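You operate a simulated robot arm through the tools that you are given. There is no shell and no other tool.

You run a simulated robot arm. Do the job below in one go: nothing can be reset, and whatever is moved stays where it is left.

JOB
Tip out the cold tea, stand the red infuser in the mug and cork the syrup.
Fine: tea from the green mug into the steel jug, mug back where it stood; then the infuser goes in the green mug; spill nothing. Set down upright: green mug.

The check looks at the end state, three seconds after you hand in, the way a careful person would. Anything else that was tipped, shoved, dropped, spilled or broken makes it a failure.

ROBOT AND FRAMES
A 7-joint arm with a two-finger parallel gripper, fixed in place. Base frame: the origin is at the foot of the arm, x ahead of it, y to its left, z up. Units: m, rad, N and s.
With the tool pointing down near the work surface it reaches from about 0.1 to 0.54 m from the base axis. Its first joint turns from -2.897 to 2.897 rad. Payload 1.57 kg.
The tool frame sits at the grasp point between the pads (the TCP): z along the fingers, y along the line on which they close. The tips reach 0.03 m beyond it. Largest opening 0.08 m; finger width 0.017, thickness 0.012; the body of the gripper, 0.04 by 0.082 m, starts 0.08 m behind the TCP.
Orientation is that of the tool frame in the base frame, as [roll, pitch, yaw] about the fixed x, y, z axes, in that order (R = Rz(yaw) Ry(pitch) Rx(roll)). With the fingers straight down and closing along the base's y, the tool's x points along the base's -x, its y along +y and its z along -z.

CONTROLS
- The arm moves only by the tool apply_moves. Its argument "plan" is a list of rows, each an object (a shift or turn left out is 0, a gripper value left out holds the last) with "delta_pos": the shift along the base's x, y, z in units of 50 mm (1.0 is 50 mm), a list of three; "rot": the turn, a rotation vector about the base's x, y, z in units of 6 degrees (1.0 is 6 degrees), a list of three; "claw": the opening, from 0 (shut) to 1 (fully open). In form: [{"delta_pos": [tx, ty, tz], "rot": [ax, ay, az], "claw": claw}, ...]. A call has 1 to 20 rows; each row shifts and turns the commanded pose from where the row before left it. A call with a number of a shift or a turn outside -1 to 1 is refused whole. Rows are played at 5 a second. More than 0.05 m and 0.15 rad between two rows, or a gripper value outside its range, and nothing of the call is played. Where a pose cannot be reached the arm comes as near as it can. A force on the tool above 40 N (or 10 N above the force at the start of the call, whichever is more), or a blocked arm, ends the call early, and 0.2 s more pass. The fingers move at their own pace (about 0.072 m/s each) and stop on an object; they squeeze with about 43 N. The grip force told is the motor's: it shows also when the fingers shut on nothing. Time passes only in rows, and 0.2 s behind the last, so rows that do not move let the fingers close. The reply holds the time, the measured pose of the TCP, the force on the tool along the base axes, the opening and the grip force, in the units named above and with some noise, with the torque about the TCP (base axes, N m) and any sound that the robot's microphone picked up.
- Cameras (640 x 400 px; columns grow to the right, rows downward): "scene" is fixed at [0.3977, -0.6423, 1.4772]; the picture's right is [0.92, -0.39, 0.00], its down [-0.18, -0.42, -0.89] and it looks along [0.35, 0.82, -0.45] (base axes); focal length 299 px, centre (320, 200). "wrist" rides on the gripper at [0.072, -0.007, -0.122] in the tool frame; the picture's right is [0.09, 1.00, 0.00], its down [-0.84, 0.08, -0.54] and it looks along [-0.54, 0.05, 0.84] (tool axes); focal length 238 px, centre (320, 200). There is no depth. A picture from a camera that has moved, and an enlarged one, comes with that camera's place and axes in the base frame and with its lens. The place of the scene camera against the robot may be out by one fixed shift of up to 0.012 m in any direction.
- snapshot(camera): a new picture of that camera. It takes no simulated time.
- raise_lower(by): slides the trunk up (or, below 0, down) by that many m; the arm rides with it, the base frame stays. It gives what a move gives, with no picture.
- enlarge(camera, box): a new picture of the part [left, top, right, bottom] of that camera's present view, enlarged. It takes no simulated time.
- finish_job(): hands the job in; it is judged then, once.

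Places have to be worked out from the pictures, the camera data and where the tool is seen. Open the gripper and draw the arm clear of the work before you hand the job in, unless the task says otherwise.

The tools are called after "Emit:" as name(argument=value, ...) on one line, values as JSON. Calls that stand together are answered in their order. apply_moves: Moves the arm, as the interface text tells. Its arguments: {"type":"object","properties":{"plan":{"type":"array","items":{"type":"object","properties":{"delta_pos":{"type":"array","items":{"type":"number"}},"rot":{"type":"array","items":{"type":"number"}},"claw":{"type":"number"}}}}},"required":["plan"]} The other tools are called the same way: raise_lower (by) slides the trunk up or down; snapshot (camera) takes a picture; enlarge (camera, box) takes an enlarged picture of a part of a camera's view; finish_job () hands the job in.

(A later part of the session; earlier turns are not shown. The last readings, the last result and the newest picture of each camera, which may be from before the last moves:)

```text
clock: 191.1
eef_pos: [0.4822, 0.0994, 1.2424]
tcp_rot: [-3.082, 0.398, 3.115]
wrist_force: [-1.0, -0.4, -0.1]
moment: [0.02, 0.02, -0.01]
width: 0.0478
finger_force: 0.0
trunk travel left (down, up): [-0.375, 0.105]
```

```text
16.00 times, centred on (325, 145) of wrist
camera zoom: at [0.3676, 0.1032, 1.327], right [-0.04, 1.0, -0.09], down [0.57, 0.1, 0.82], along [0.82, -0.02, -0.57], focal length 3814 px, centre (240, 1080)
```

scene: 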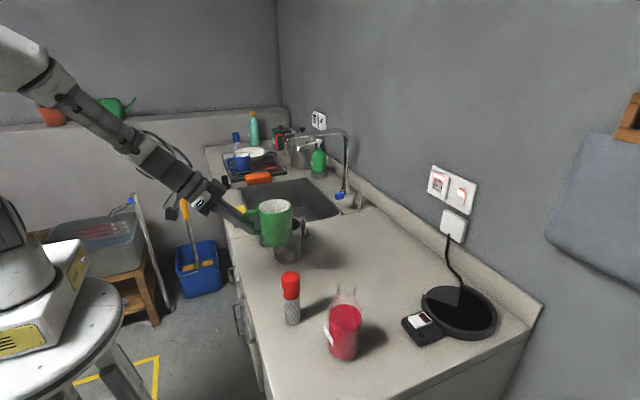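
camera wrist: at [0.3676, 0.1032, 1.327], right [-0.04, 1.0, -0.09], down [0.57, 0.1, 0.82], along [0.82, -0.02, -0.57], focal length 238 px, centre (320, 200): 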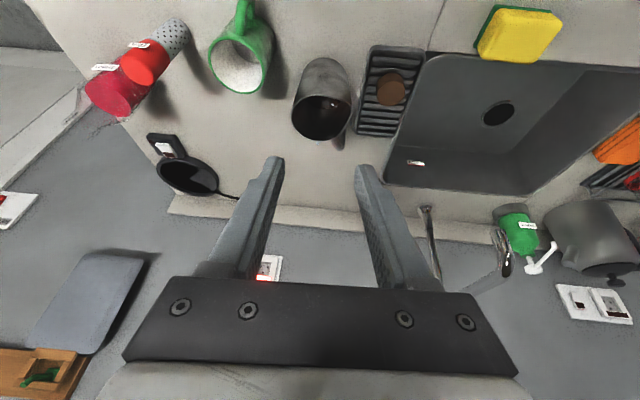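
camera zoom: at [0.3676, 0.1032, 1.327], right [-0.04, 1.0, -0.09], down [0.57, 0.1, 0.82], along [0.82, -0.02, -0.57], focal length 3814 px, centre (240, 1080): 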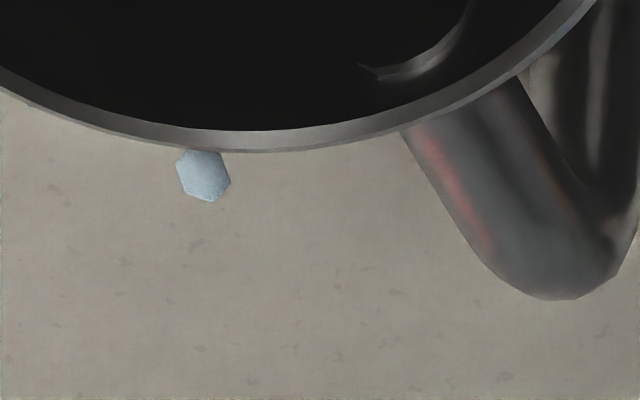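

They look like tiny low-poly flakes, some hovering in mid-air beside the jug wall and static since the pour began. I can't act on them. I'll check the rest of the counter and the empty mug once more before going on to the infuser.

Emit:
enlarge(camera="scene", box=[240, 230, 400, 350])

Emit:
enlarge(camera="wrist", box=[60, 0, 240, 130])

Emit:
snapshot(camera="scene")

```text
3.33 times, centred on (320, 290) of scene
camera zoom: at [0.3977, -0.6423, 1.4772], right [0.92, -0.39, 0.0], down [-0.18, -0.42, -0.89], along [0.35, 0.82, -0.45], focal length 998 px, centre (320, -100)
```

zoom: 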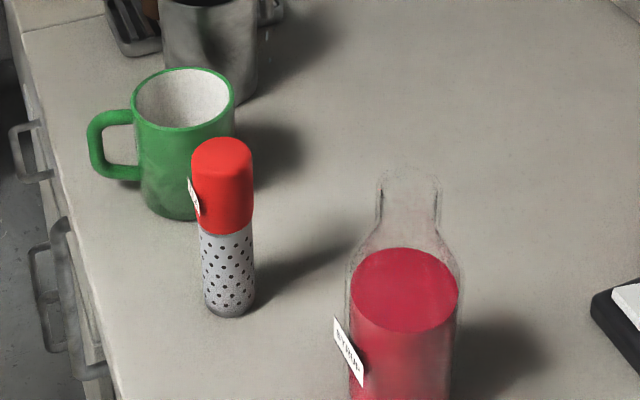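

```text
3.08 times, centred on (150, 65) of wrist
camera zoom: at [0.3676, 0.1032, 1.327], right [-0.04, 1.0, -0.09], down [0.57, 0.1, 0.82], along [0.82, -0.02, -0.57], focal length 733 px, centre (843, 615)
```

zoom: 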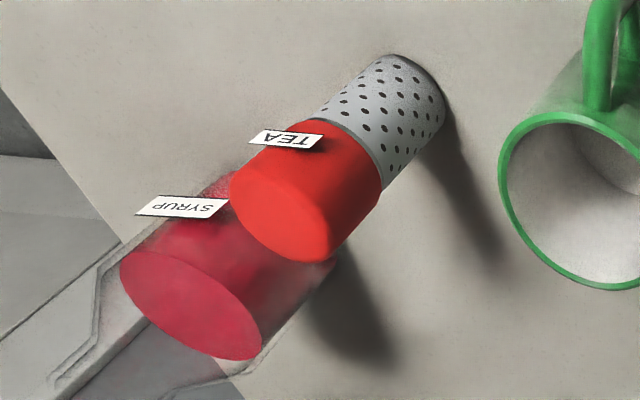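

```text
taken
```

scene: 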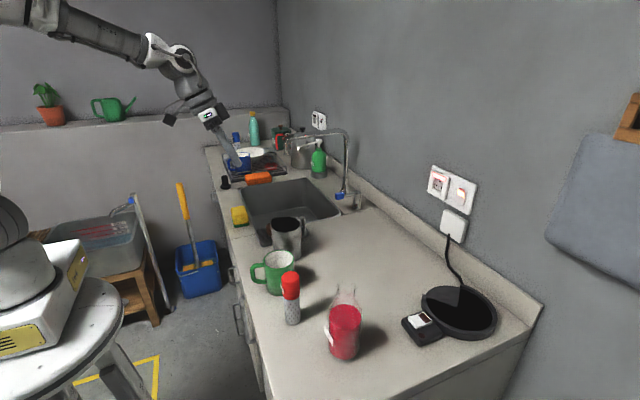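

The counter is otherwise clean and everything else stands where it was. Next the infuser: its cap top is near (0.535, -0.155, 1.04). I'll move above it with the tool near vertical and fingers open along y.

Emit:
apply_moves(plan=[{"delta_pos": [0.05, -0.32, -0.06], "rot": [0, 0.08, 0], "claw": 0.95}, {"delta_pos": [0.05, -0.32, -0.06], "rot": [0, 0.08, 0]}, {"delta_pos": [0.05, -0.32, -0.06], "rot": [0, 0.08, 0]}, {"delta_pos": [0.05, -0.32, -0.06], "rot": [0, 0.08, 0]}, {"delta_pos": [0.05, -0.32, -0.06], "rot": [0, 0.08, 0]}, {"delta_pos": [0.05, -0.32, -0.06], "rot": [0, 0.08, 0]}, {"delta_pos": [0.05, -0.32, -0.06], "rot": [0, 0.08, 0]}, {"delta_pos": [0.05, -0.32, -0.06], "rot": [0, 0.08, 0]}, {"delta_pos": [0.05, -0.32, -0.06], "rot": [0, 0.08, 0]}, {"delta_pos": [0.05, -0.32, -0.06], "rot": [0, 0.08, 0]}, {"delta_pos": [0.05, -0.32, -0.06], "rot": [0, 0.08, 0]}, {"delta_pos": [0.05, -0.32, -0.06], "rot": [0, 0.08, 0]}, {"delta_pos": [0.05, -0.32, -0.06], "rot": [0, 0.08, 0]}, {"delta_pos": [0.05, -0.32, -0.06], "rot": [0, 0.08, 0]}, {"delta_pos": [0.05, -0.32, -0.06], "rot": [0, 0.08, 0]}, {"delta_pos": [0, -0.28, -0.06]}, {"delta_pos": [0, 0, 0]}, {"delta_pos": [0, 0, 0]}])

Emit:
snapshot(camera="wrist")

Emit:
snapshot(camera="scene")

```text
clock: 194.9
eef_pos: [0.5177, -0.1539, 1.1961]
tcp_rot: [-3.079, 0.271, 3.118]
wrist_force: [-0.3, -0.4, -0.8]
moment: [0.02, 0.02, 0.04]
width: 0.076
finger_force: 0.0
trunk travel left (down, up): [-0.375, 0.105]
```

```text
taken
camera wrist: at [0.4166, -0.1509, 1.2933], right [-0.05, 1.0, -0.09], down [0.66, 0.1, 0.74], along [0.75, -0.02, -0.67], focal length 238 px, centre (320, 200)
```

wrist: 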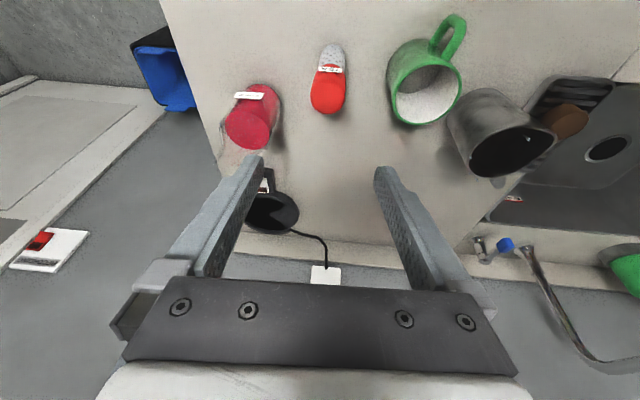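

```text
taken
```

scene: 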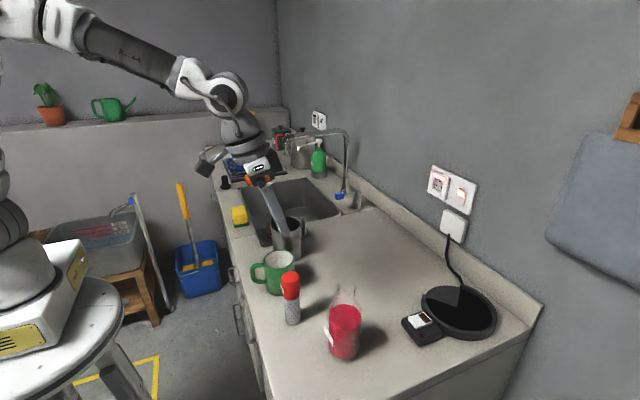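

The infuser is visible just left of centre. I'll zoom to locate its cap precisely.

Emit:
enlarge(camera="wrist", box=[290, 30, 370, 130])

```text
4.00 times, centred on (330, 80) of wrist
camera zoom: at [0.4166, -0.1509, 1.2933], right [-0.05, 1.0, -0.09], down [0.66, 0.1, 0.74], along [0.75, -0.02, -0.67], focal length 953 px, centre (280, 680)
```

zoom: 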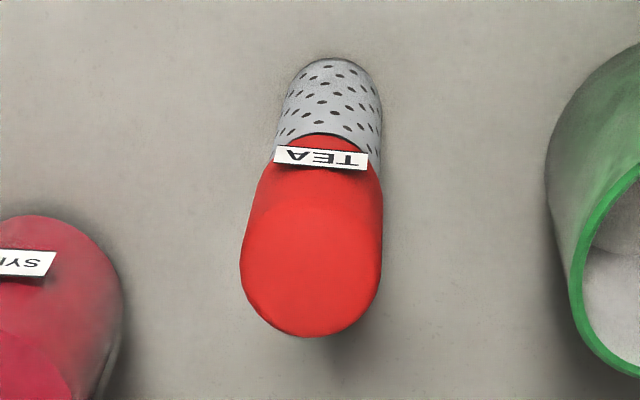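

Cap centre is at about (0.534, -0.158), diameter 0.038. I'll remove the small roll and descend to just above the cap.

Emit:
apply_moves(plan=[{"delta_pos": [0.06, -0.01, -0.2], "rot": [0.1, 0, 0]}, {"delta_pos": [0.06, -0.01, -0.2], "rot": [0.1, 0, 0]}, {"delta_pos": [0.06, -0.01, -0.2], "rot": [0.1, 0, 0]}, {"delta_pos": [0.06, -0.01, -0.2], "rot": [0.1, 0, 0]}, {"delta_pos": [0.06, -0.01, -0.2], "rot": [0.1, 0, 0]}, {"delta_pos": [0.04, -0.01, -0.2], "rot": [0.1, 0, 0]}, {"delta_pos": [0, 0, -0.2]}, {"delta_pos": [0, 0, -0.2]}, {"delta_pos": [0, 0, -0.2]}, {"delta_pos": [0, 0, -0.2]}, {"delta_pos": [0, 0, 0]}, {"delta_pos": [0, 0, 0]}])

Emit:
snapshot(camera="wrist")

Emit:
enlarge(camera="scene", box=[230, 210, 350, 330])

```text
clock: 197.5
eef_pos: [0.5356, -0.1577, 1.0942]
tcp_rot: [3.139, 0.27, 3.1]
wrist_force: [0.1, -0.4, -0.8]
moment: [-0.02, -0.04, -0.04]
width: 0.0761
finger_force: 0.1
trunk travel left (down, up): [-0.375, 0.105]
```

```text
taken
camera wrist: at [0.4329, -0.1609, 1.1929], right [-0.05, 1.0, -0.02], down [0.66, 0.05, 0.75], along [0.75, 0.02, -0.67], focal length 238 px, centre (320, 200)
```

wrist: 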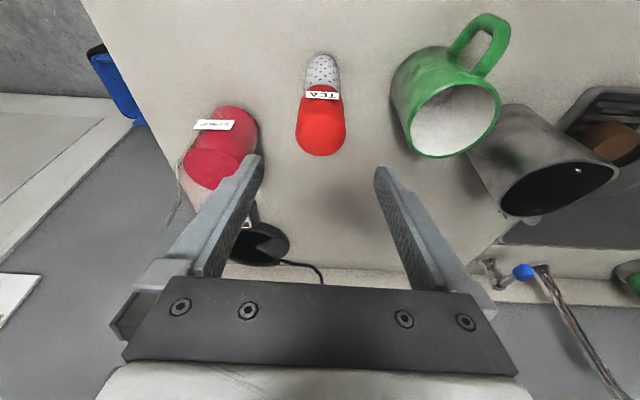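

```text
3.33 times, centred on (290, 270) of scene
camera zoom: at [0.3977, -0.6423, 1.4772], right [0.92, -0.39, 0.0], down [-0.18, -0.42, -0.89], along [0.35, 0.82, -0.45], focal length 998 px, centre (420, -33)
```

zoom: 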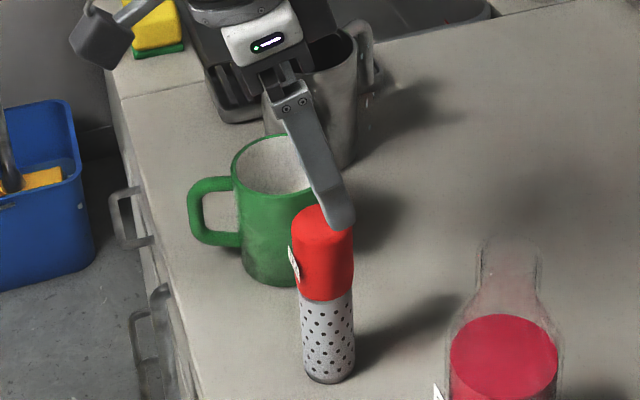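

The cap is centred between the fingers. I'll descend 7 cm to grip the upper part of the cap.

Emit:
apply_moves(plan=[{"delta_pos": [-0.02, -0.01, -0.2]}, {"delta_pos": [-0.02, -0.01, -0.2]}, {"delta_pos": [0, 0, -0.2]}, {"delta_pos": [0, 0, -0.2]}, {"delta_pos": [0, 0, -0.2]}, {"delta_pos": [0, 0, -0.2]}, {"delta_pos": [0, 0, -0.15]}, {"delta_pos": [0, 0, 0]}])

Emit:
snapshot(camera="wrist")

Emit:
enlarge(camera="scene", box=[230, 210, 350, 330])

```text
clock: 199.3
eef_pos: [0.5335, -0.1566, 1.0274]
tcp_rot: [3.14, 0.271, 3.099]
wrist_force: [-0.3, 0.0, -0.1]
moment: [-0.01, 0.02, -0.01]
width: 0.0762
finger_force: 0.0
trunk travel left (down, up): [-0.375, 0.105]
```

```text
taken
camera wrist: at [0.432, -0.1608, 1.1252], right [-0.05, 1.0, -0.02], down [0.66, 0.05, 0.75], along [0.75, 0.02, -0.67], focal length 238 px, centre (320, 200)
```

wrist: 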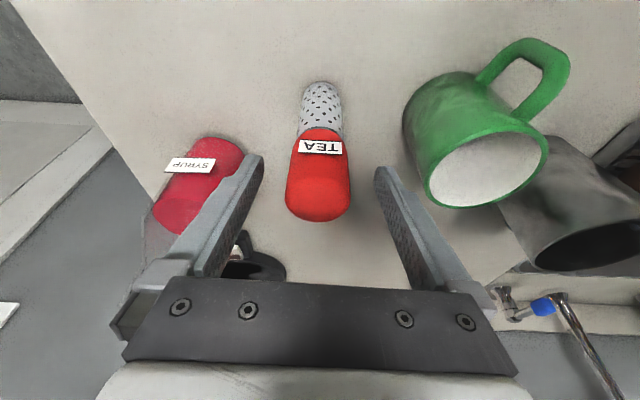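

```text
3.33 times, centred on (290, 270) of scene
camera zoom: at [0.3977, -0.6423, 1.4772], right [0.92, -0.39, 0.0], down [-0.18, -0.42, -0.89], along [0.35, 0.82, -0.45], focal length 998 px, centre (420, -33)
```

zoom: 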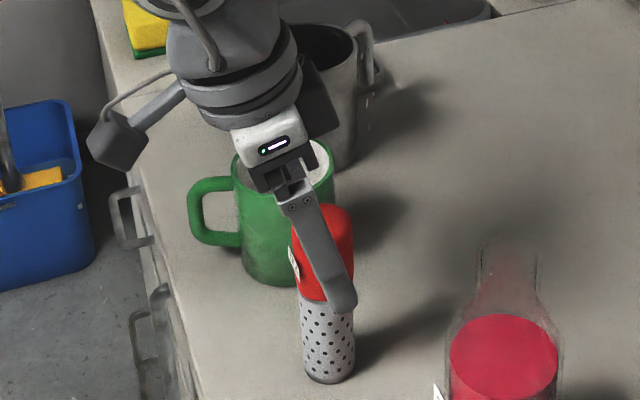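

The pads are level with the cap, so I'll close on it.

Emit:
apply_moves(plan=[{"claw": 0}, {"claw": 0}, {"claw": 0}, {"claw": 0}, {"claw": 0}])

Emit:
apply_moves(plan=[{"delta_pos": [0, 0, 0.1]}, {"delta_pos": [0, 0, 0.1]}, {"delta_pos": [0, 0, 0.1]}, {"delta_pos": [0, 0, 0.1]}, {"delta_pos": [0, 0, 0]}])

Emit:
enlarge(camera="scene", box=[230, 210, 350, 330])

Emit:
snapshot(camera="wrist")

```text
clock: 200.5
eef_pos: [0.5336, -0.1575, 1.0274]
tcp_rot: [3.138, 0.27, 3.099]
wrist_force: [0.2, -0.4, -0.8]
moment: [-0.01, 0.03, 0.01]
width: 0.0384
finger_force: 43.0
trunk travel left (down, up): [-0.375, 0.105]
```

```text
clock: 201.7
eef_pos: [0.5336, -0.158, 1.0474]
tcp_rot: [3.14, 0.27, 3.099]
wrist_force: [-0.1, -0.1, -0.4]
moment: [0.03, -0.04, -0.01]
width: 0.0381
finger_force: 43.0
trunk travel left (down, up): [-0.375, 0.105]
```

```text
3.33 times, centred on (290, 270) of scene
camera zoom: at [0.3977, -0.6423, 1.4772], right [0.92, -0.39, 0.0], down [-0.18, -0.42, -0.89], along [0.35, 0.82, -0.45], focal length 998 px, centre (420, -33)
```

zoom: 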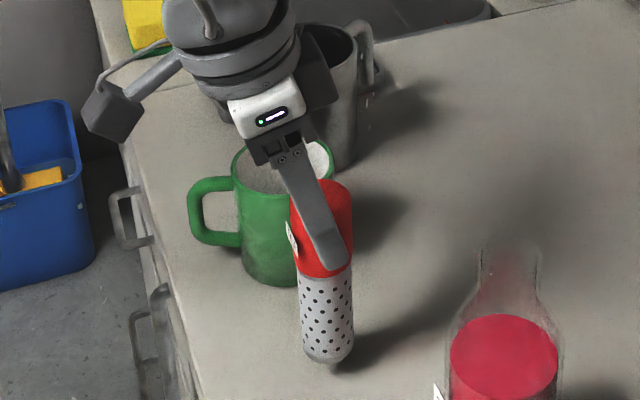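

```text
taken
camera wrist: at [0.4319, -0.1616, 1.1457], right [-0.05, 1.0, -0.02], down [0.66, 0.05, 0.75], along [0.75, 0.02, -0.67], focal length 238 px, centre (320, 200)
```

wrist: 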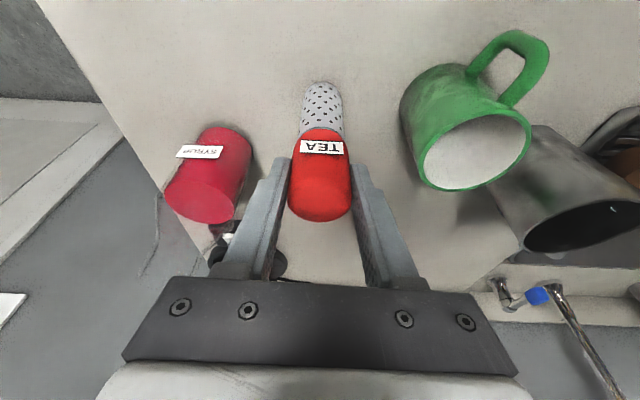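

The infuser is held firmly and hangs straight. I'll raise it so its bottom clears the mug rim, then move over the mug.

Emit:
apply_moves(plan=[{"delta_pos": [0, 0, 0.2]}, {"delta_pos": [0, 0, 0.2]}, {"delta_pos": [0, 0, 0.2]}, {"delta_pos": [0, 0, 0.2]}, {"delta_pos": [0, 0, 0.2]}, {"delta_pos": [0, 0, 0.2]}, {"delta_pos": [0, 0, 0.2]}, {"delta_pos": [0, 0, 0.2]}, {"delta_pos": [0, 0, 0.2]}, {"delta_pos": [0, 0, 0.2]}, {"delta_pos": [0, 0, 0.2]}, {"delta_pos": [0, 0, 0.2]}, {"delta_pos": [0, 0, 0]}])

Emit:
snapshot(camera="wrist")

Emit:
enlarge(camera="scene", box=[220, 170, 340, 310])

```text
clock: 204.5
eef_pos: [0.5337, -0.1591, 1.1671]
tcp_rot: [3.139, 0.272, 3.1]
wrist_force: [0.1, 1.1, -1.0]
moment: [-0.01, -0.02, -0.03]
width: 0.0382
finger_force: 43.1
trunk travel left (down, up): [-0.375, 0.105]
```

```text
taken
camera wrist: at [0.4316, -0.1609, 1.2658], right [-0.05, 1.0, -0.02], down [0.66, 0.05, 0.75], along [0.75, 0.02, -0.67], focal length 238 px, centre (320, 200)
```

wrist: 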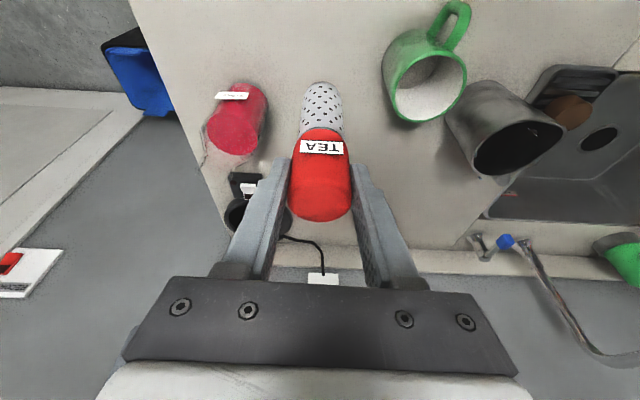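

```text
2.86 times, centred on (280, 240) of scene
camera zoom: at [0.3977, -0.6423, 1.4772], right [0.92, -0.39, 0.0], down [-0.18, -0.42, -0.89], along [0.35, 0.82, -0.45], focal length 855 px, centre (434, 86)
```

zoom: 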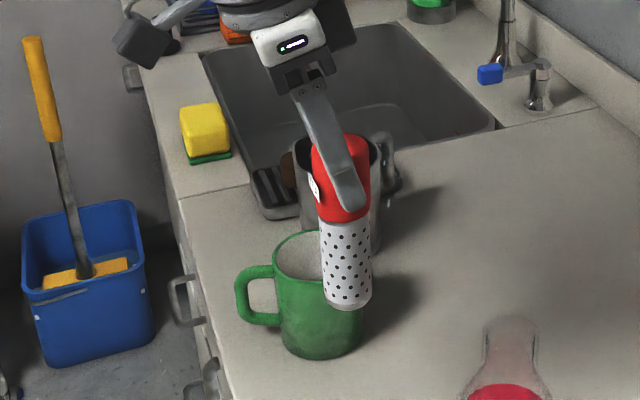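

The mug's rim centre measures (0.540, -0.039). I'll move the infuser over it, with its bottom about 5 cm above the rim.

Emit:
apply_moves(plan=[{"delta_pos": [0.015, 0.3, 0]}, {"delta_pos": [0.015, 0.3, 0]}, {"delta_pos": [0.015, 0.3, 0]}, {"delta_pos": [0.015, 0.3, 0]}, {"delta_pos": [0.015, 0.3, 0]}, {"delta_pos": [0.015, 0.3, 0]}, {"delta_pos": [0.015, 0.3, 0]}, {"delta_pos": [0.015, 0.3, 0]}, {"delta_pos": [0, 0, 0]}, {"delta_pos": [0, 0, 0]}])

Emit:
snapshot(camera="wrist")

Emit:
enlarge(camera="scene", box=[220, 170, 340, 310])

```text
clock: 206.7
eef_pos: [0.5402, -0.0388, 1.1674]
tcp_rot: [3.14, 0.272, 3.1]
wrist_force: [0.1, 0.6, -1.0]
moment: [0.01, 0.02, -0.03]
width: 0.038
finger_force: 43.0
trunk travel left (down, up): [-0.375, 0.105]
```

```text
taken
camera wrist: at [0.4381, -0.0415, 1.2663], right [-0.05, 1.0, -0.02], down [0.66, 0.05, 0.75], along [0.75, 0.02, -0.67], focal length 238 px, centre (320, 200)
```

wrist: 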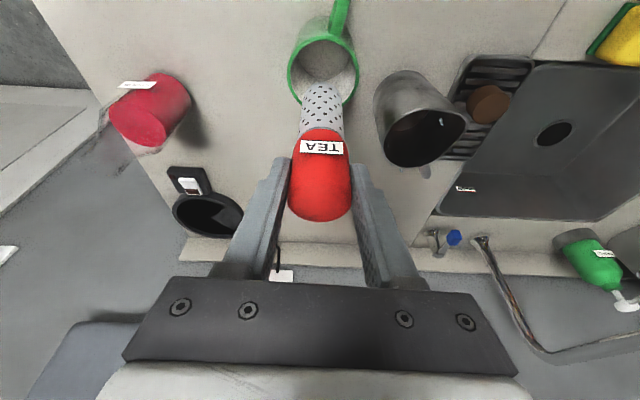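

```text
2.86 times, centred on (280, 240) of scene
camera zoom: at [0.3977, -0.6423, 1.4772], right [0.92, -0.39, 0.0], down [-0.18, -0.42, -0.89], along [0.35, 0.82, -0.45], focal length 855 px, centre (434, 86)
```

zoom: 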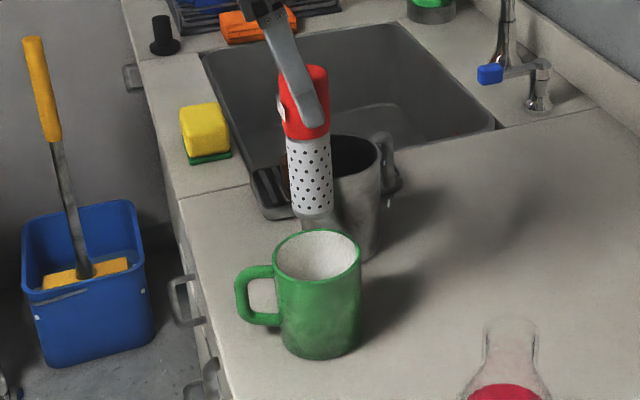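

The infuser is aligned with the mug axis within a couple of millimetres. I'll lower it to just above the mug's inner bottom.

Emit:
apply_moves(plan=[{"delta_pos": [0, 0, -0.2]}, {"delta_pos": [0, 0, -0.2]}, {"delta_pos": [0, 0, -0.2]}, {"delta_pos": [0, 0, -0.2]}, {"delta_pos": [0, 0, -0.2]}, {"delta_pos": [0, 0, -0.2]}, {"delta_pos": [0, 0, -0.2]}, {"delta_pos": [0, 0, -0.2]}, {"delta_pos": [0, 0, -0.2]}, {"delta_pos": [0, 0, -0.2]}, {"delta_pos": [0, 0, -0.1]}, {"delta_pos": [0, 0, 0]}])

Emit:
snapshot(camera="wrist")

Emit:
enlarge(camera="scene", box=[220, 170, 340, 310])

```text
clock: 209.3
eef_pos: [0.5409, -0.0388, 1.0626]
tcp_rot: [3.141, 0.271, 3.1]
wrist_force: [-0.9, 0.3, -0.4]
moment: [0.02, -0.04, 0.0]
width: 0.0384
finger_force: 42.4
trunk travel left (down, up): [-0.375, 0.105]
```

```text
taken
camera wrist: at [0.4378, -0.0417, 1.1605], right [-0.05, 1.0, -0.02], down [0.66, 0.05, 0.75], along [0.75, 0.02, -0.67], focal length 238 px, centre (320, 200)
```

wrist: 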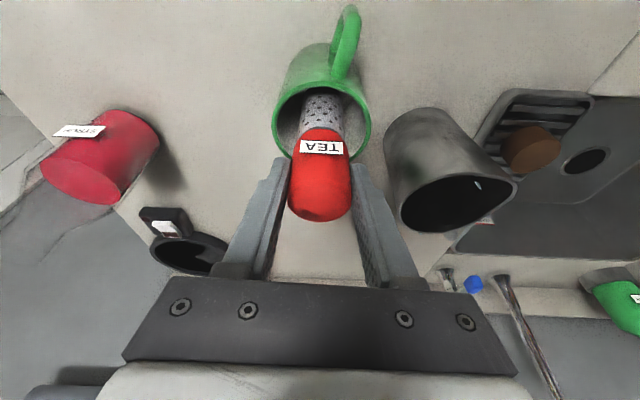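

```text
2.86 times, centred on (280, 240) of scene
camera zoom: at [0.3977, -0.6423, 1.4772], right [0.92, -0.39, 0.0], down [-0.18, -0.42, -0.89], along [0.35, 0.82, -0.45], focal length 855 px, centre (434, 86)
```

zoom: 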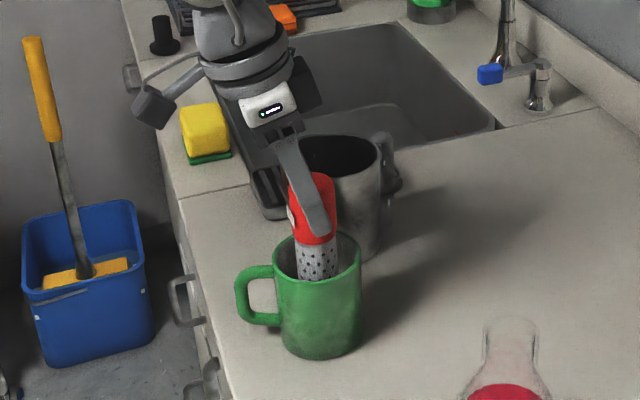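

It's inside without touching. I'll lower the last part in small steps, watching for contact.

Emit:
apply_moves(plan=[{"delta_pos": [0, 0, -0.1]}, {"delta_pos": [0, 0, -0.1]}, {"delta_pos": [0, 0, -0.1]}, {"delta_pos": [0, 0, -0.05]}, {"delta_pos": [0, 0, 0]}])

Emit:
apply_moves(plan=[{"delta_pos": [0, 0, -0.04]}, {"delta_pos": [0, 0, -0.04]}, {"delta_pos": [0, 0, 0]}])

```text
clock: 210.5
eef_pos: [0.5397, -0.0388, 1.0458]
tcp_rot: [3.139, 0.271, 3.099]
wrist_force: [0.7, -0.3, -1.3]
moment: [-0.02, 0.04, -0.01]
width: 0.0382
finger_force: 43.4
trunk travel left (down, up): [-0.375, 0.105]
```

```text
clock: 211.3
eef_pos: [0.5389, -0.0385, 1.0418]
tcp_rot: [3.14, 0.27, 3.1]
wrist_force: [0.4, -0.1, -1.2]
moment: [-0.01, 0.03, -0.02]
width: 0.0383
finger_force: 43.2
trunk travel left (down, up): [-0.375, 0.105]
```

Emit:
apply_moves(plan=[{"delta_pos": [0, 0, -0.03]}, {"delta_pos": [0, 0, -0.03]}, {"delta_pos": [0, 0, 0]}])

Emit:
enlarge(camera="scene", box=[240, 200, 320, 300])

```text
clock: 212.1
eef_pos: [0.5401, -0.0378, 1.0365]
tcp_rot: [-3.141, 0.27, 3.099]
wrist_force: [-0.3, 0.5, -1.0]
moment: [-0.02, 0.02, -0.01]
width: 0.0381
finger_force: 43.0
trunk travel left (down, up): [-0.375, 0.105]
```

```text
4.00 times, centred on (280, 250) of scene
camera zoom: at [0.3977, -0.6423, 1.4772], right [0.92, -0.39, 0.0], down [-0.18, -0.42, -0.89], along [0.35, 0.82, -0.45], focal length 1197 px, centre (480, 0)
```

zoom: 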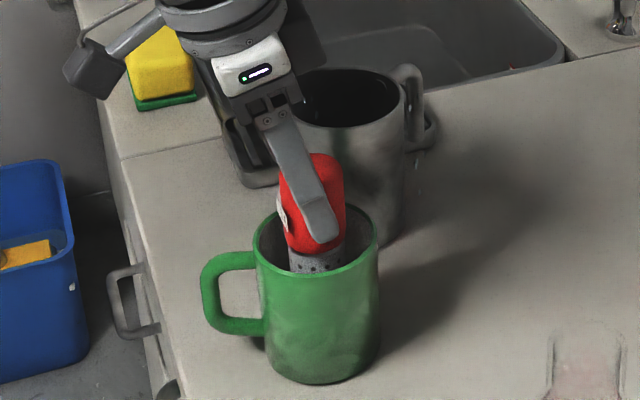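

No contact yet at z=1.0365, so I'll keep lowering in 1.5 mm steps.

Emit:
apply_moves(plan=[{"delta_pos": [0, 0, -0.03]}, {"delta_pos": [0, 0, 0]}])

Emit:
apply_moves(plan=[{"delta_pos": [0, 0, -0.03]}, {"delta_pos": [0, 0, 0]}])

```text
clock: 212.7
eef_pos: [0.5401, -0.04, 1.0372]
tcp_rot: [3.14, 0.27, 3.098]
wrist_force: [0.8, -0.4, -1.2]
moment: [-0.02, 0.02, 0.0]
width: 0.0385
finger_force: 43.4
trunk travel left (down, up): [-0.375, 0.105]
```

```text
clock: 213.3
eef_pos: [0.5405, -0.0388, 1.0363]
tcp_rot: [3.141, 0.271, 3.1]
wrist_force: [-0.4, 0.4, -0.9]
moment: [0.02, 0.03, 0.04]
width: 0.0385
finger_force: 43.1
trunk travel left (down, up): [-0.375, 0.105]
```

Emit:
apply_moves(plan=[{"delta_pos": [0, 0, -0.04]}, {"delta_pos": [0, 0, 0]}])

Emit:
apply_moves(plan=[{"delta_pos": [0, 0, -0.04]}, {"delta_pos": [0, 0, 0]}])

```text
clock: 213.9
eef_pos: [0.5407, -0.0383, 1.0334]
tcp_rot: [3.14, 0.272, 3.101]
wrist_force: [-0.5, -0.2, 2.4]
moment: [0.03, 0.01, -0.03]
width: 0.0384
finger_force: 43.1
trunk travel left (down, up): [-0.375, 0.105]
```

```text
clock: 214.5
eef_pos: [0.5397, -0.0401, 1.0325]
tcp_rot: [3.14, 0.275, 3.099]
wrist_force: [-0.9, -0.3, 15.4]
moment: [0.12, 0.1, -0.05]
width: 0.0385
finger_force: 42.8
trunk travel left (down, up): [-0.375, 0.105]
```

Contact with the mug's bottom (15 N). I'll ease off 1.5 mm, open gently, and check that the infuser stands.

Emit:
apply_moves(plan=[{"delta_pos": [0, 0, 0.03]}, {"delta_pos": [0, 0, 0]}, {"claw": 0.55}, {"claw": 0.65}, {"claw": 0.75}, {"claw": 0.75}])

Emit:
enlarge(camera="scene", box=[240, 200, 320, 300])

Emit:
snapshot(camera="wrist")

```text
clock: 215.9
eef_pos: [0.5391, -0.0387, 1.0328]
tcp_rot: [3.139, 0.27, 3.098]
wrist_force: [-0.7, -0.5, 0.5]
moment: [0.02, 0.0, 0.0]
width: 0.0601
finger_force: 0.0
trunk travel left (down, up): [-0.375, 0.105]
```

```text
4.00 times, centred on (280, 250) of scene
camera zoom: at [0.3977, -0.6423, 1.4772], right [0.92, -0.39, 0.0], down [-0.18, -0.42, -0.89], along [0.35, 0.82, -0.45], focal length 1197 px, centre (480, 0)
```

zoom: 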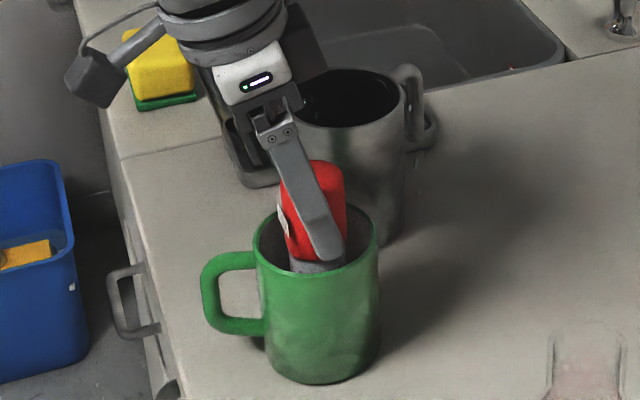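

```text
taken
camera wrist: at [0.4382, -0.0417, 1.1308], right [-0.05, 1.0, -0.02], down [0.66, 0.05, 0.75], along [0.75, 0.02, -0.67], focal length 238 px, centre (320, 200)
```

wrist: 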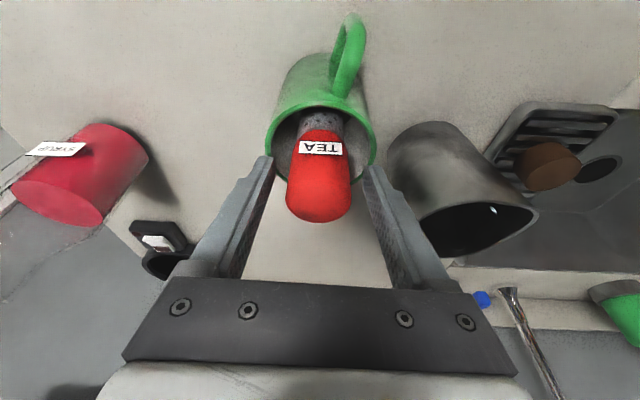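

The infuser stands upright in the mug. I'll retract straight up.

Emit:
apply_moves(plan=[{"delta_pos": [0, 0, 0.1]}, {"delta_pos": [0, 0, 0.2]}, {"delta_pos": [0, 0, 0.2]}, {"delta_pos": [0, 0, 0.2]}, {"delta_pos": [0, 0, 0.2]}, {"delta_pos": [0, 0, 0.2]}, {"delta_pos": [0, 0, 0.2]}, {"delta_pos": [0, 0, 0.2]}, {"delta_pos": [0, 0, 0.2]}, {"delta_pos": [0, 0, 0.2]}, {"delta_pos": [0, 0, 0.2]}, {"delta_pos": [0, 0, 0.2]}, {"delta_pos": [0, 0, 0.2]}, {"delta_pos": [0, 0, 0.2]}, {"delta_pos": [0, 0, 0.2]}, {"delta_pos": [0, 0, 0]}])

Emit:
enlarge(camera="scene", box=[240, 200, 320, 300])

Emit:
snapshot(camera="wrist")

```text
clock: 219.3
eef_pos: [0.5401, -0.038, 1.1786]
tcp_rot: [-3.141, 0.271, 3.098]
wrist_force: [-0.1, -0.3, 0.5]
moment: [-0.03, 0.02, -0.02]
width: 0.06
finger_force: 0.0
trunk travel left (down, up): [-0.375, 0.105]
```

```text
4.00 times, centred on (280, 250) of scene
camera zoom: at [0.3977, -0.6423, 1.4772], right [0.92, -0.39, 0.0], down [-0.18, -0.42, -0.89], along [0.35, 0.82, -0.45], focal length 1197 px, centre (480, 0)
```

zoom: 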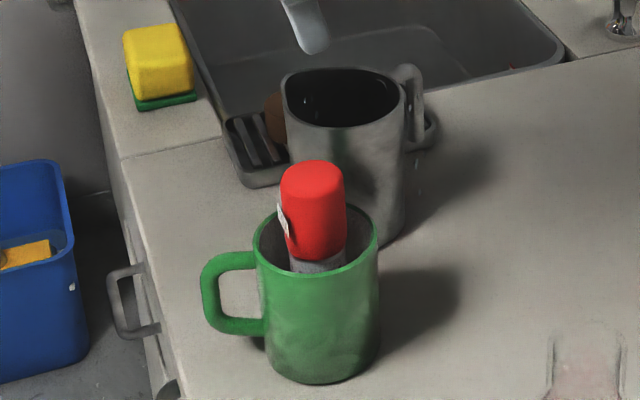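

```text
taken
camera wrist: at [0.4382, -0.0417, 1.2761], right [-0.05, 1.0, -0.02], down [0.66, 0.05, 0.75], along [0.75, 0.02, -0.67], focal length 238 px, centre (320, 200)
```

wrist: 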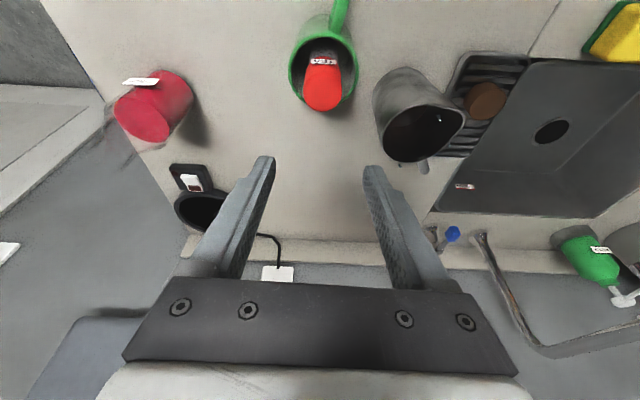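

The infuser stands straight in the mug, and the mug is in place. Now the cork: I'll move above it at about (0.589, 0.196), passing well above the jug.

Emit:
apply_moves(plan=[{"delta_pos": [0.05, 0.32, 0], "claw": 0.9}, {"delta_pos": [0.05, 0.32, 0]}, {"delta_pos": [0.05, 0.32, 0]}, {"delta_pos": [0.05, 0.32, 0]}, {"delta_pos": [0.05, 0.32, 0]}, {"delta_pos": [0.05, 0.32, 0]}, {"delta_pos": [0.05, 0.32, 0]}, {"delta_pos": [0.05, 0.32, 0]}, {"delta_pos": [0.05, 0.32, 0]}, {"delta_pos": [0.05, 0.32, 0]}, {"delta_pos": [0.05, 0.32, 0]}, {"delta_pos": [0.05, 0.32, 0]}, {"delta_pos": [0.05, 0.32, 0]}, {"delta_pos": [0.05, 0.32, 0]}, {"delta_pos": [0.05, 0.2, -0.1]}, {"delta_pos": [0, 0, -0.2]}, {"delta_pos": [0, 0, -0.2]}, {"delta_pos": [0, 0, 0]}, {"delta_pos": [0, 0, 0]}])

Emit:
snapshot(camera="wrist")

Emit:
snapshot(camera="scene")

```text
clock: 223.3
eef_pos: [0.5775, 0.1967, 1.1527]
tcp_rot: [3.139, 0.27, 3.1]
wrist_force: [0.2, -0.5, 0.3]
moment: [-0.05, 0.0, 0.0]
width: 0.0716
finger_force: 0.0
trunk travel left (down, up): [-0.375, 0.105]
```

```text
taken
camera wrist: at [0.4754, 0.1927, 1.2505], right [-0.05, 1.0, -0.02], down [0.66, 0.05, 0.75], along [0.75, 0.02, -0.67], focal length 238 px, centre (320, 200)
```

wrist: 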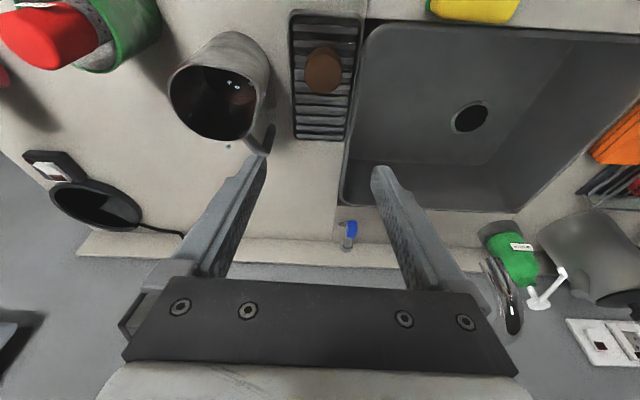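

```text
taken
```

scene: 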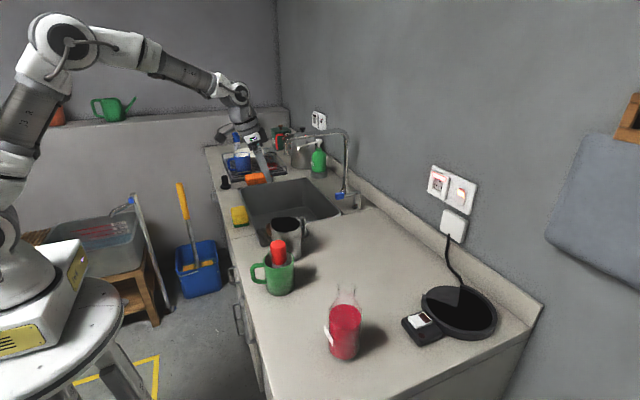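

I'll zoom in on the cork and the jug's interior from here.

Emit:
enlarge(camera="wrist", box=[285, 30, 365, 110])

Emit:
enlarge(camera="wrist", box=[160, 40, 290, 160])

```text
5.00 times, centred on (325, 70) of wrist
camera zoom: at [0.4754, 0.1927, 1.2505], right [-0.05, 1.0, -0.02], down [0.66, 0.05, 0.75], along [0.75, 0.02, -0.67], focal length 1192 px, centre (295, 850)
```

zoom: 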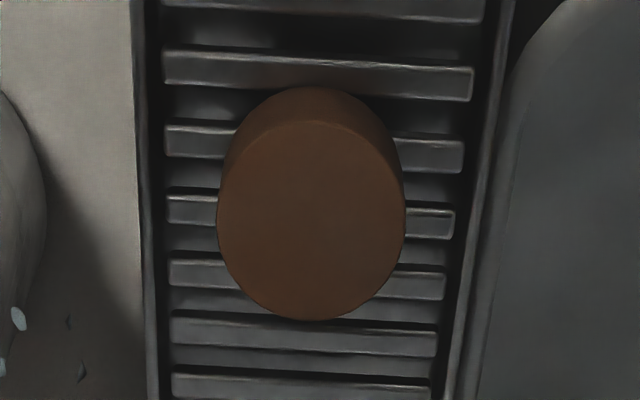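

```text
3.33 times, centred on (225, 100) of wrist
camera zoom: at [0.4754, 0.1927, 1.2505], right [-0.05, 1.0, -0.02], down [0.66, 0.05, 0.75], along [0.75, 0.02, -0.67], focal length 794 px, centre (637, 533)
```

zoom: 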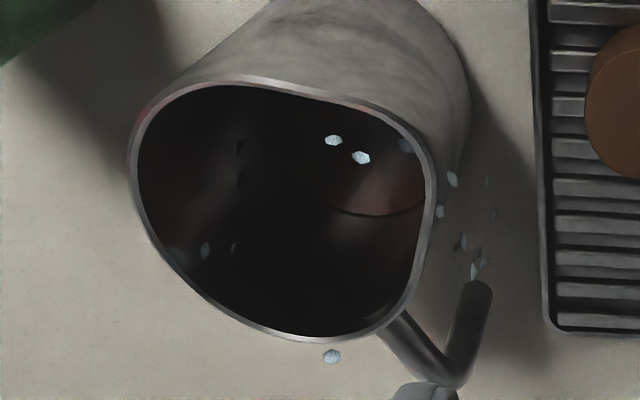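

The cork top is centred at about (0.588, 0.195), diameter 0.045, sitting on the tray ribs (z≈0.918). I'll descend above it to z≈1.0 first.

Emit:
apply_moves(plan=[{"delta_pos": [0.02, -0.005, -0.25], "claw": 0.85}, {"delta_pos": [0.02, -0.005, -0.25]}, {"delta_pos": [0.02, -0.005, -0.25]}, {"delta_pos": [0.02, -0.005, -0.25]}, {"delta_pos": [0.02, -0.005, -0.25]}, {"delta_pos": [0.02, -0.005, -0.25]}, {"delta_pos": [0.01, 0, -0.25]}, {"delta_pos": [0, 0, -0.25]}, {"delta_pos": [0, 0, -0.25]}, {"delta_pos": [0, 0, -0.25]}, {"delta_pos": [0, 0, -0.25]}, {"delta_pos": [0, 0, -0.2]}, {"delta_pos": [0, 0, 0]}, {"delta_pos": [0, 0, 0]}])

Emit:
snapshot(camera="wrist")

Emit:
enlarge(camera="scene", box=[220, 170, 340, 270])

```text
clock: 226.3
eef_pos: [0.5853, 0.1927, 1.0057]
tcp_rot: [3.138, 0.27, 3.101]
wrist_force: [-0.3, 0.3, -0.3]
moment: [0.0, 0.03, -0.03]
width: 0.0679
finger_force: 0.0
trunk travel left (down, up): [-0.375, 0.105]
```

```text
taken
camera wrist: at [0.4822, 0.1901, 1.1043], right [-0.05, 1.0, -0.02], down [0.66, 0.05, 0.75], along [0.75, 0.02, -0.67], focal length 238 px, centre (320, 200)
```

wrist: 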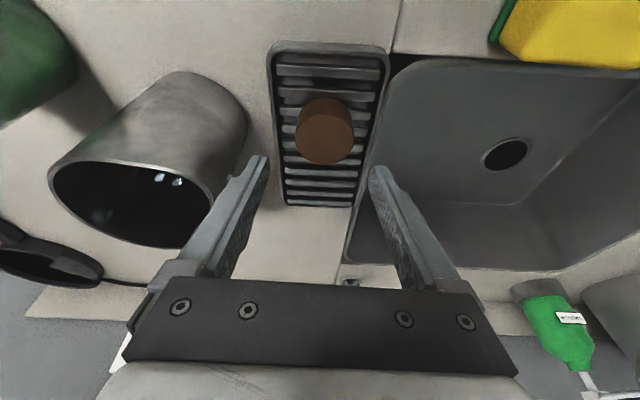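

```text
4.00 times, centred on (280, 220) of scene
camera zoom: at [0.3977, -0.6423, 1.4772], right [0.92, -0.39, 0.0], down [-0.18, -0.42, -0.89], along [0.35, 0.82, -0.45], focal length 1197 px, centre (480, 120)
```

zoom: 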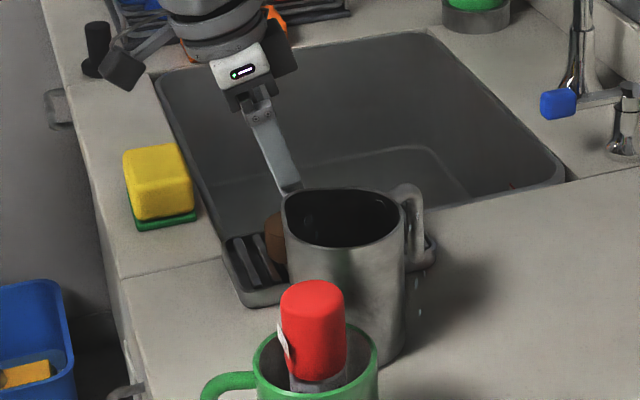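

The cork measures (0.587, 0.195) with a safe gap to the jug on the left finger side. I'll nudge +3 mm in y and descend to z≈0.953.

Emit:
apply_moves(plan=[{"delta_pos": [-0.02, 0.03, -0.2]}, {"delta_pos": [-0.02, 0.025, -0.2]}, {"delta_pos": [0, 0, -0.2]}, {"delta_pos": [0, 0, -0.2]}, {"delta_pos": [0, 0, -0.1]}, {"delta_pos": [0, 0, -0.1]}, {"delta_pos": [0, 0, 0]}])

Emit:
snapshot(camera="wrist")

```text
clock: 227.9
eef_pos: [0.5832, 0.1984, 0.9559]
tcp_rot: [3.139, 0.27, 3.101]
wrist_force: [-0.5, 0.2, -0.2]
moment: [-0.02, 0.03, -0.01]
width: 0.0681
finger_force: 0.0
trunk travel left (down, up): [-0.375, 0.105]
```

```text
taken
camera wrist: at [0.4798, 0.1944, 1.0537], right [-0.05, 1.0, -0.02], down [0.66, 0.05, 0.75], along [0.75, 0.02, -0.67], focal length 238 px, centre (320, 200)
```

wrist: 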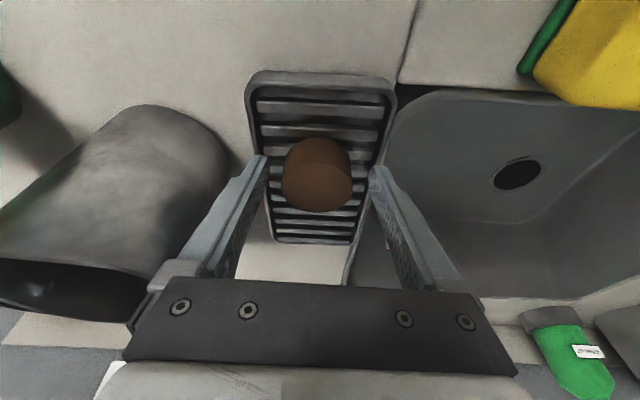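

The cork is about 3 mm towards -y of the TCP. I'll correct that, go down 2 mm, and close.

Emit:
apply_moves(plan=[{"delta_pos": [0, -0.05, -0.05]}, {"delta_pos": [0, 0, 0]}, {"claw": 0}, {"claw": 0}, {"claw": 0}, {"claw": 0}])

Emit:
snapshot(camera="wrist")

```text
clock: 229.3
eef_pos: [0.5824, 0.1952, 0.9525]
tcp_rot: [3.14, 0.27, 3.101]
wrist_force: [0.6, 0.3, -0.1]
moment: [-0.01, 0.0, -0.01]
width: 0.0389
finger_force: 42.7
trunk travel left (down, up): [-0.375, 0.105]
```

```text
taken
camera wrist: at [0.4799, 0.192, 1.0517], right [-0.05, 1.0, -0.02], down [0.66, 0.05, 0.75], along [0.75, 0.02, -0.67], focal length 238 px, centre (320, 200)
```

wrist: 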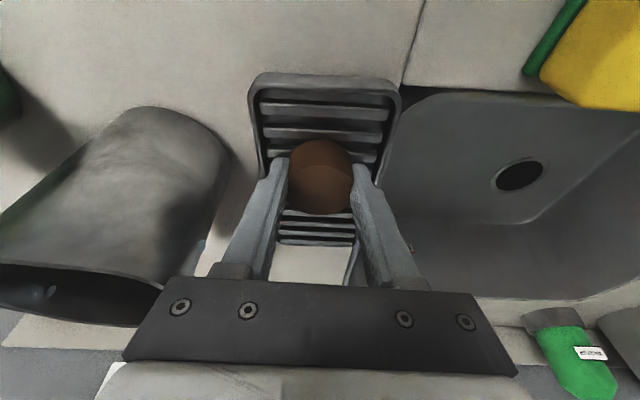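

Gripped at 0.039 width with 43 N. I'll lift it slowly and look at its shape from below and the side.

Emit:
apply_moves(plan=[{"delta_pos": [0, 0, 0.1]}, {"delta_pos": [0, 0, 0.1]}, {"delta_pos": [0, 0, 0.2]}, {"delta_pos": [0, 0, 0.2]}, {"delta_pos": [0, 0, 0.2]}, {"delta_pos": [0, 0, 0.2]}, {"delta_pos": [0, 0, 0.2]}, {"delta_pos": [0, 0, 0.2]}, {"delta_pos": [0, 0, 0.2]}, {"delta_pos": [0, 0, 0.2]}, {"delta_pos": [0, 0, 0.2]}, {"delta_pos": [0, 0, 0.2]}, {"delta_pos": [0, 0, 0.2]}, {"delta_pos": [0, 0, 0.2]}, {"delta_pos": [0, 0, 0.2]}, {"delta_pos": [0, 0, 0.2]}, {"delta_pos": [0, 0, 0.2]}, {"delta_pos": [0, 0, 0.2]}, {"delta_pos": [0, 0, 0.2]}, {"delta_pos": [0, 0, 0]}])

Emit:
enlarge(camera="scene", box=[240, 140, 320, 220])

Emit:
snapshot(camera="wrist")

```text
clock: 233.5
eef_pos: [0.5815, 0.1945, 1.1337]
tcp_rot: [3.139, 0.27, 3.1]
wrist_force: [-0.7, -0.1, 0.0]
moment: [-0.01, -0.03, 0.0]
width: 0.0432
finger_force: 42.8
trunk travel left (down, up): [-0.375, 0.105]
```

```text
5.00 times, centred on (280, 180) of scene
camera zoom: at [0.3977, -0.6423, 1.4772], right [0.92, -0.39, 0.0], down [-0.18, -0.42, -0.89], along [0.35, 0.82, -0.45], focal length 1496 px, centre (520, 300)
```

zoom: 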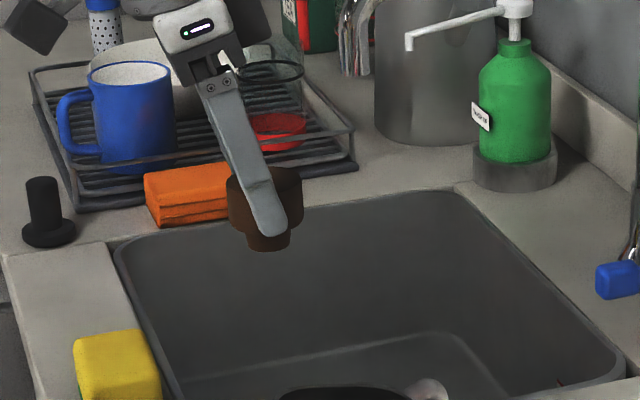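

```text
taken
camera wrist: at [0.4795, 0.1918, 1.231], right [-0.05, 1.0, -0.02], down [0.66, 0.05, 0.75], along [0.75, 0.02, -0.67], focal length 238 px, centre (320, 200)
```

wrist: 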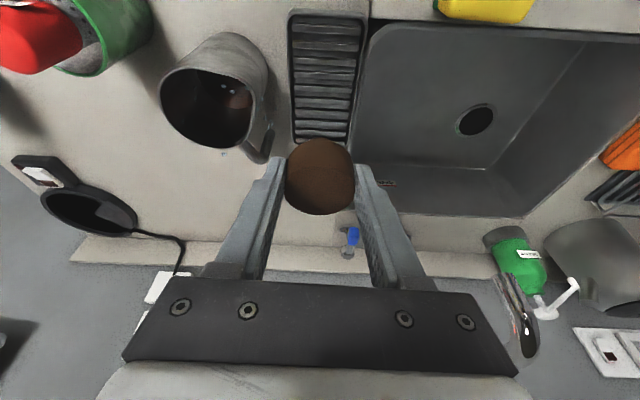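

Very informative: lifted out, the cork is a T-shape with a narrower plug below (it had been hidden in the tray). I'll zoom in for dimensions and to check that it hangs straight.

Emit:
enlarge(camera="scene", box=[252, 168, 282, 198])

Emit:
enlarge(camera="wrist", box=[270, 120, 370, 240])

Emit:
enlarge(camera="wrist", box=[280, 0, 370, 140])

```text
13.33 times, centred on (267, 183) of scene
camera zoom: at [0.3977, -0.6423, 1.4772], right [0.92, -0.39, 0.0], down [-0.18, -0.42, -0.89], along [0.35, 0.82, -0.45], focal length 3990 px, centre (1027, 427)
```

zoom: 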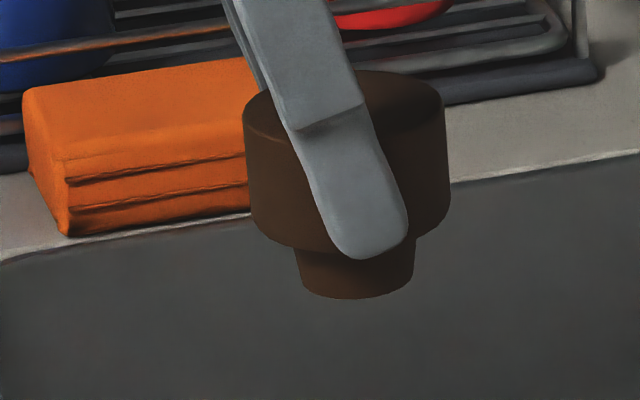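

```text
3.33 times, centred on (320, 180) of wrist
camera zoom: at [0.4795, 0.1918, 1.231], right [-0.05, 1.0, -0.02], down [0.66, 0.05, 0.75], along [0.75, 0.02, -0.67], focal length 794 px, centre (320, 267)
```

zoom: 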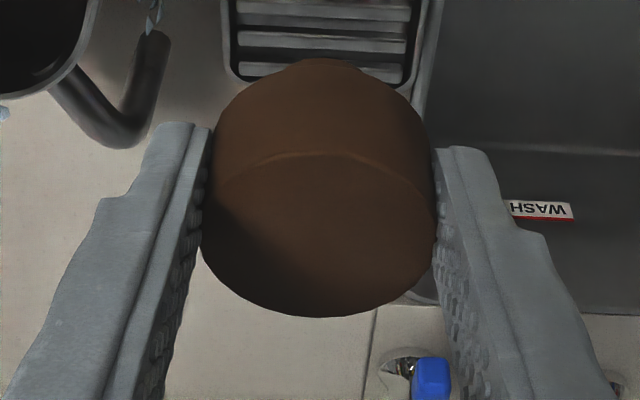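

```text
2.86 times, centred on (325, 70) of wrist
camera zoom: at [0.4795, 0.1918, 1.231], right [-0.05, 1.0, -0.02], down [0.66, 0.05, 0.75], along [0.75, 0.02, -0.67], focal length 681 px, centre (306, 571)
```

zoom: 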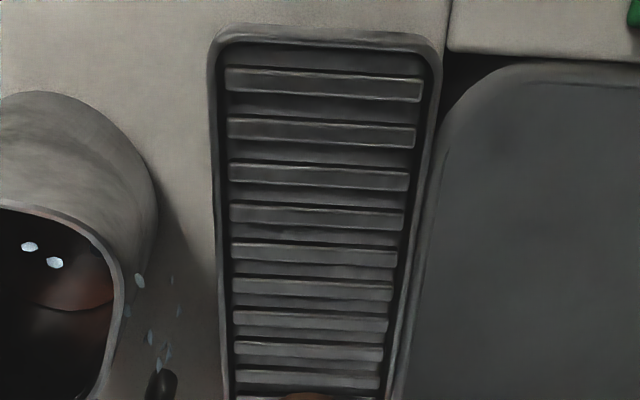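

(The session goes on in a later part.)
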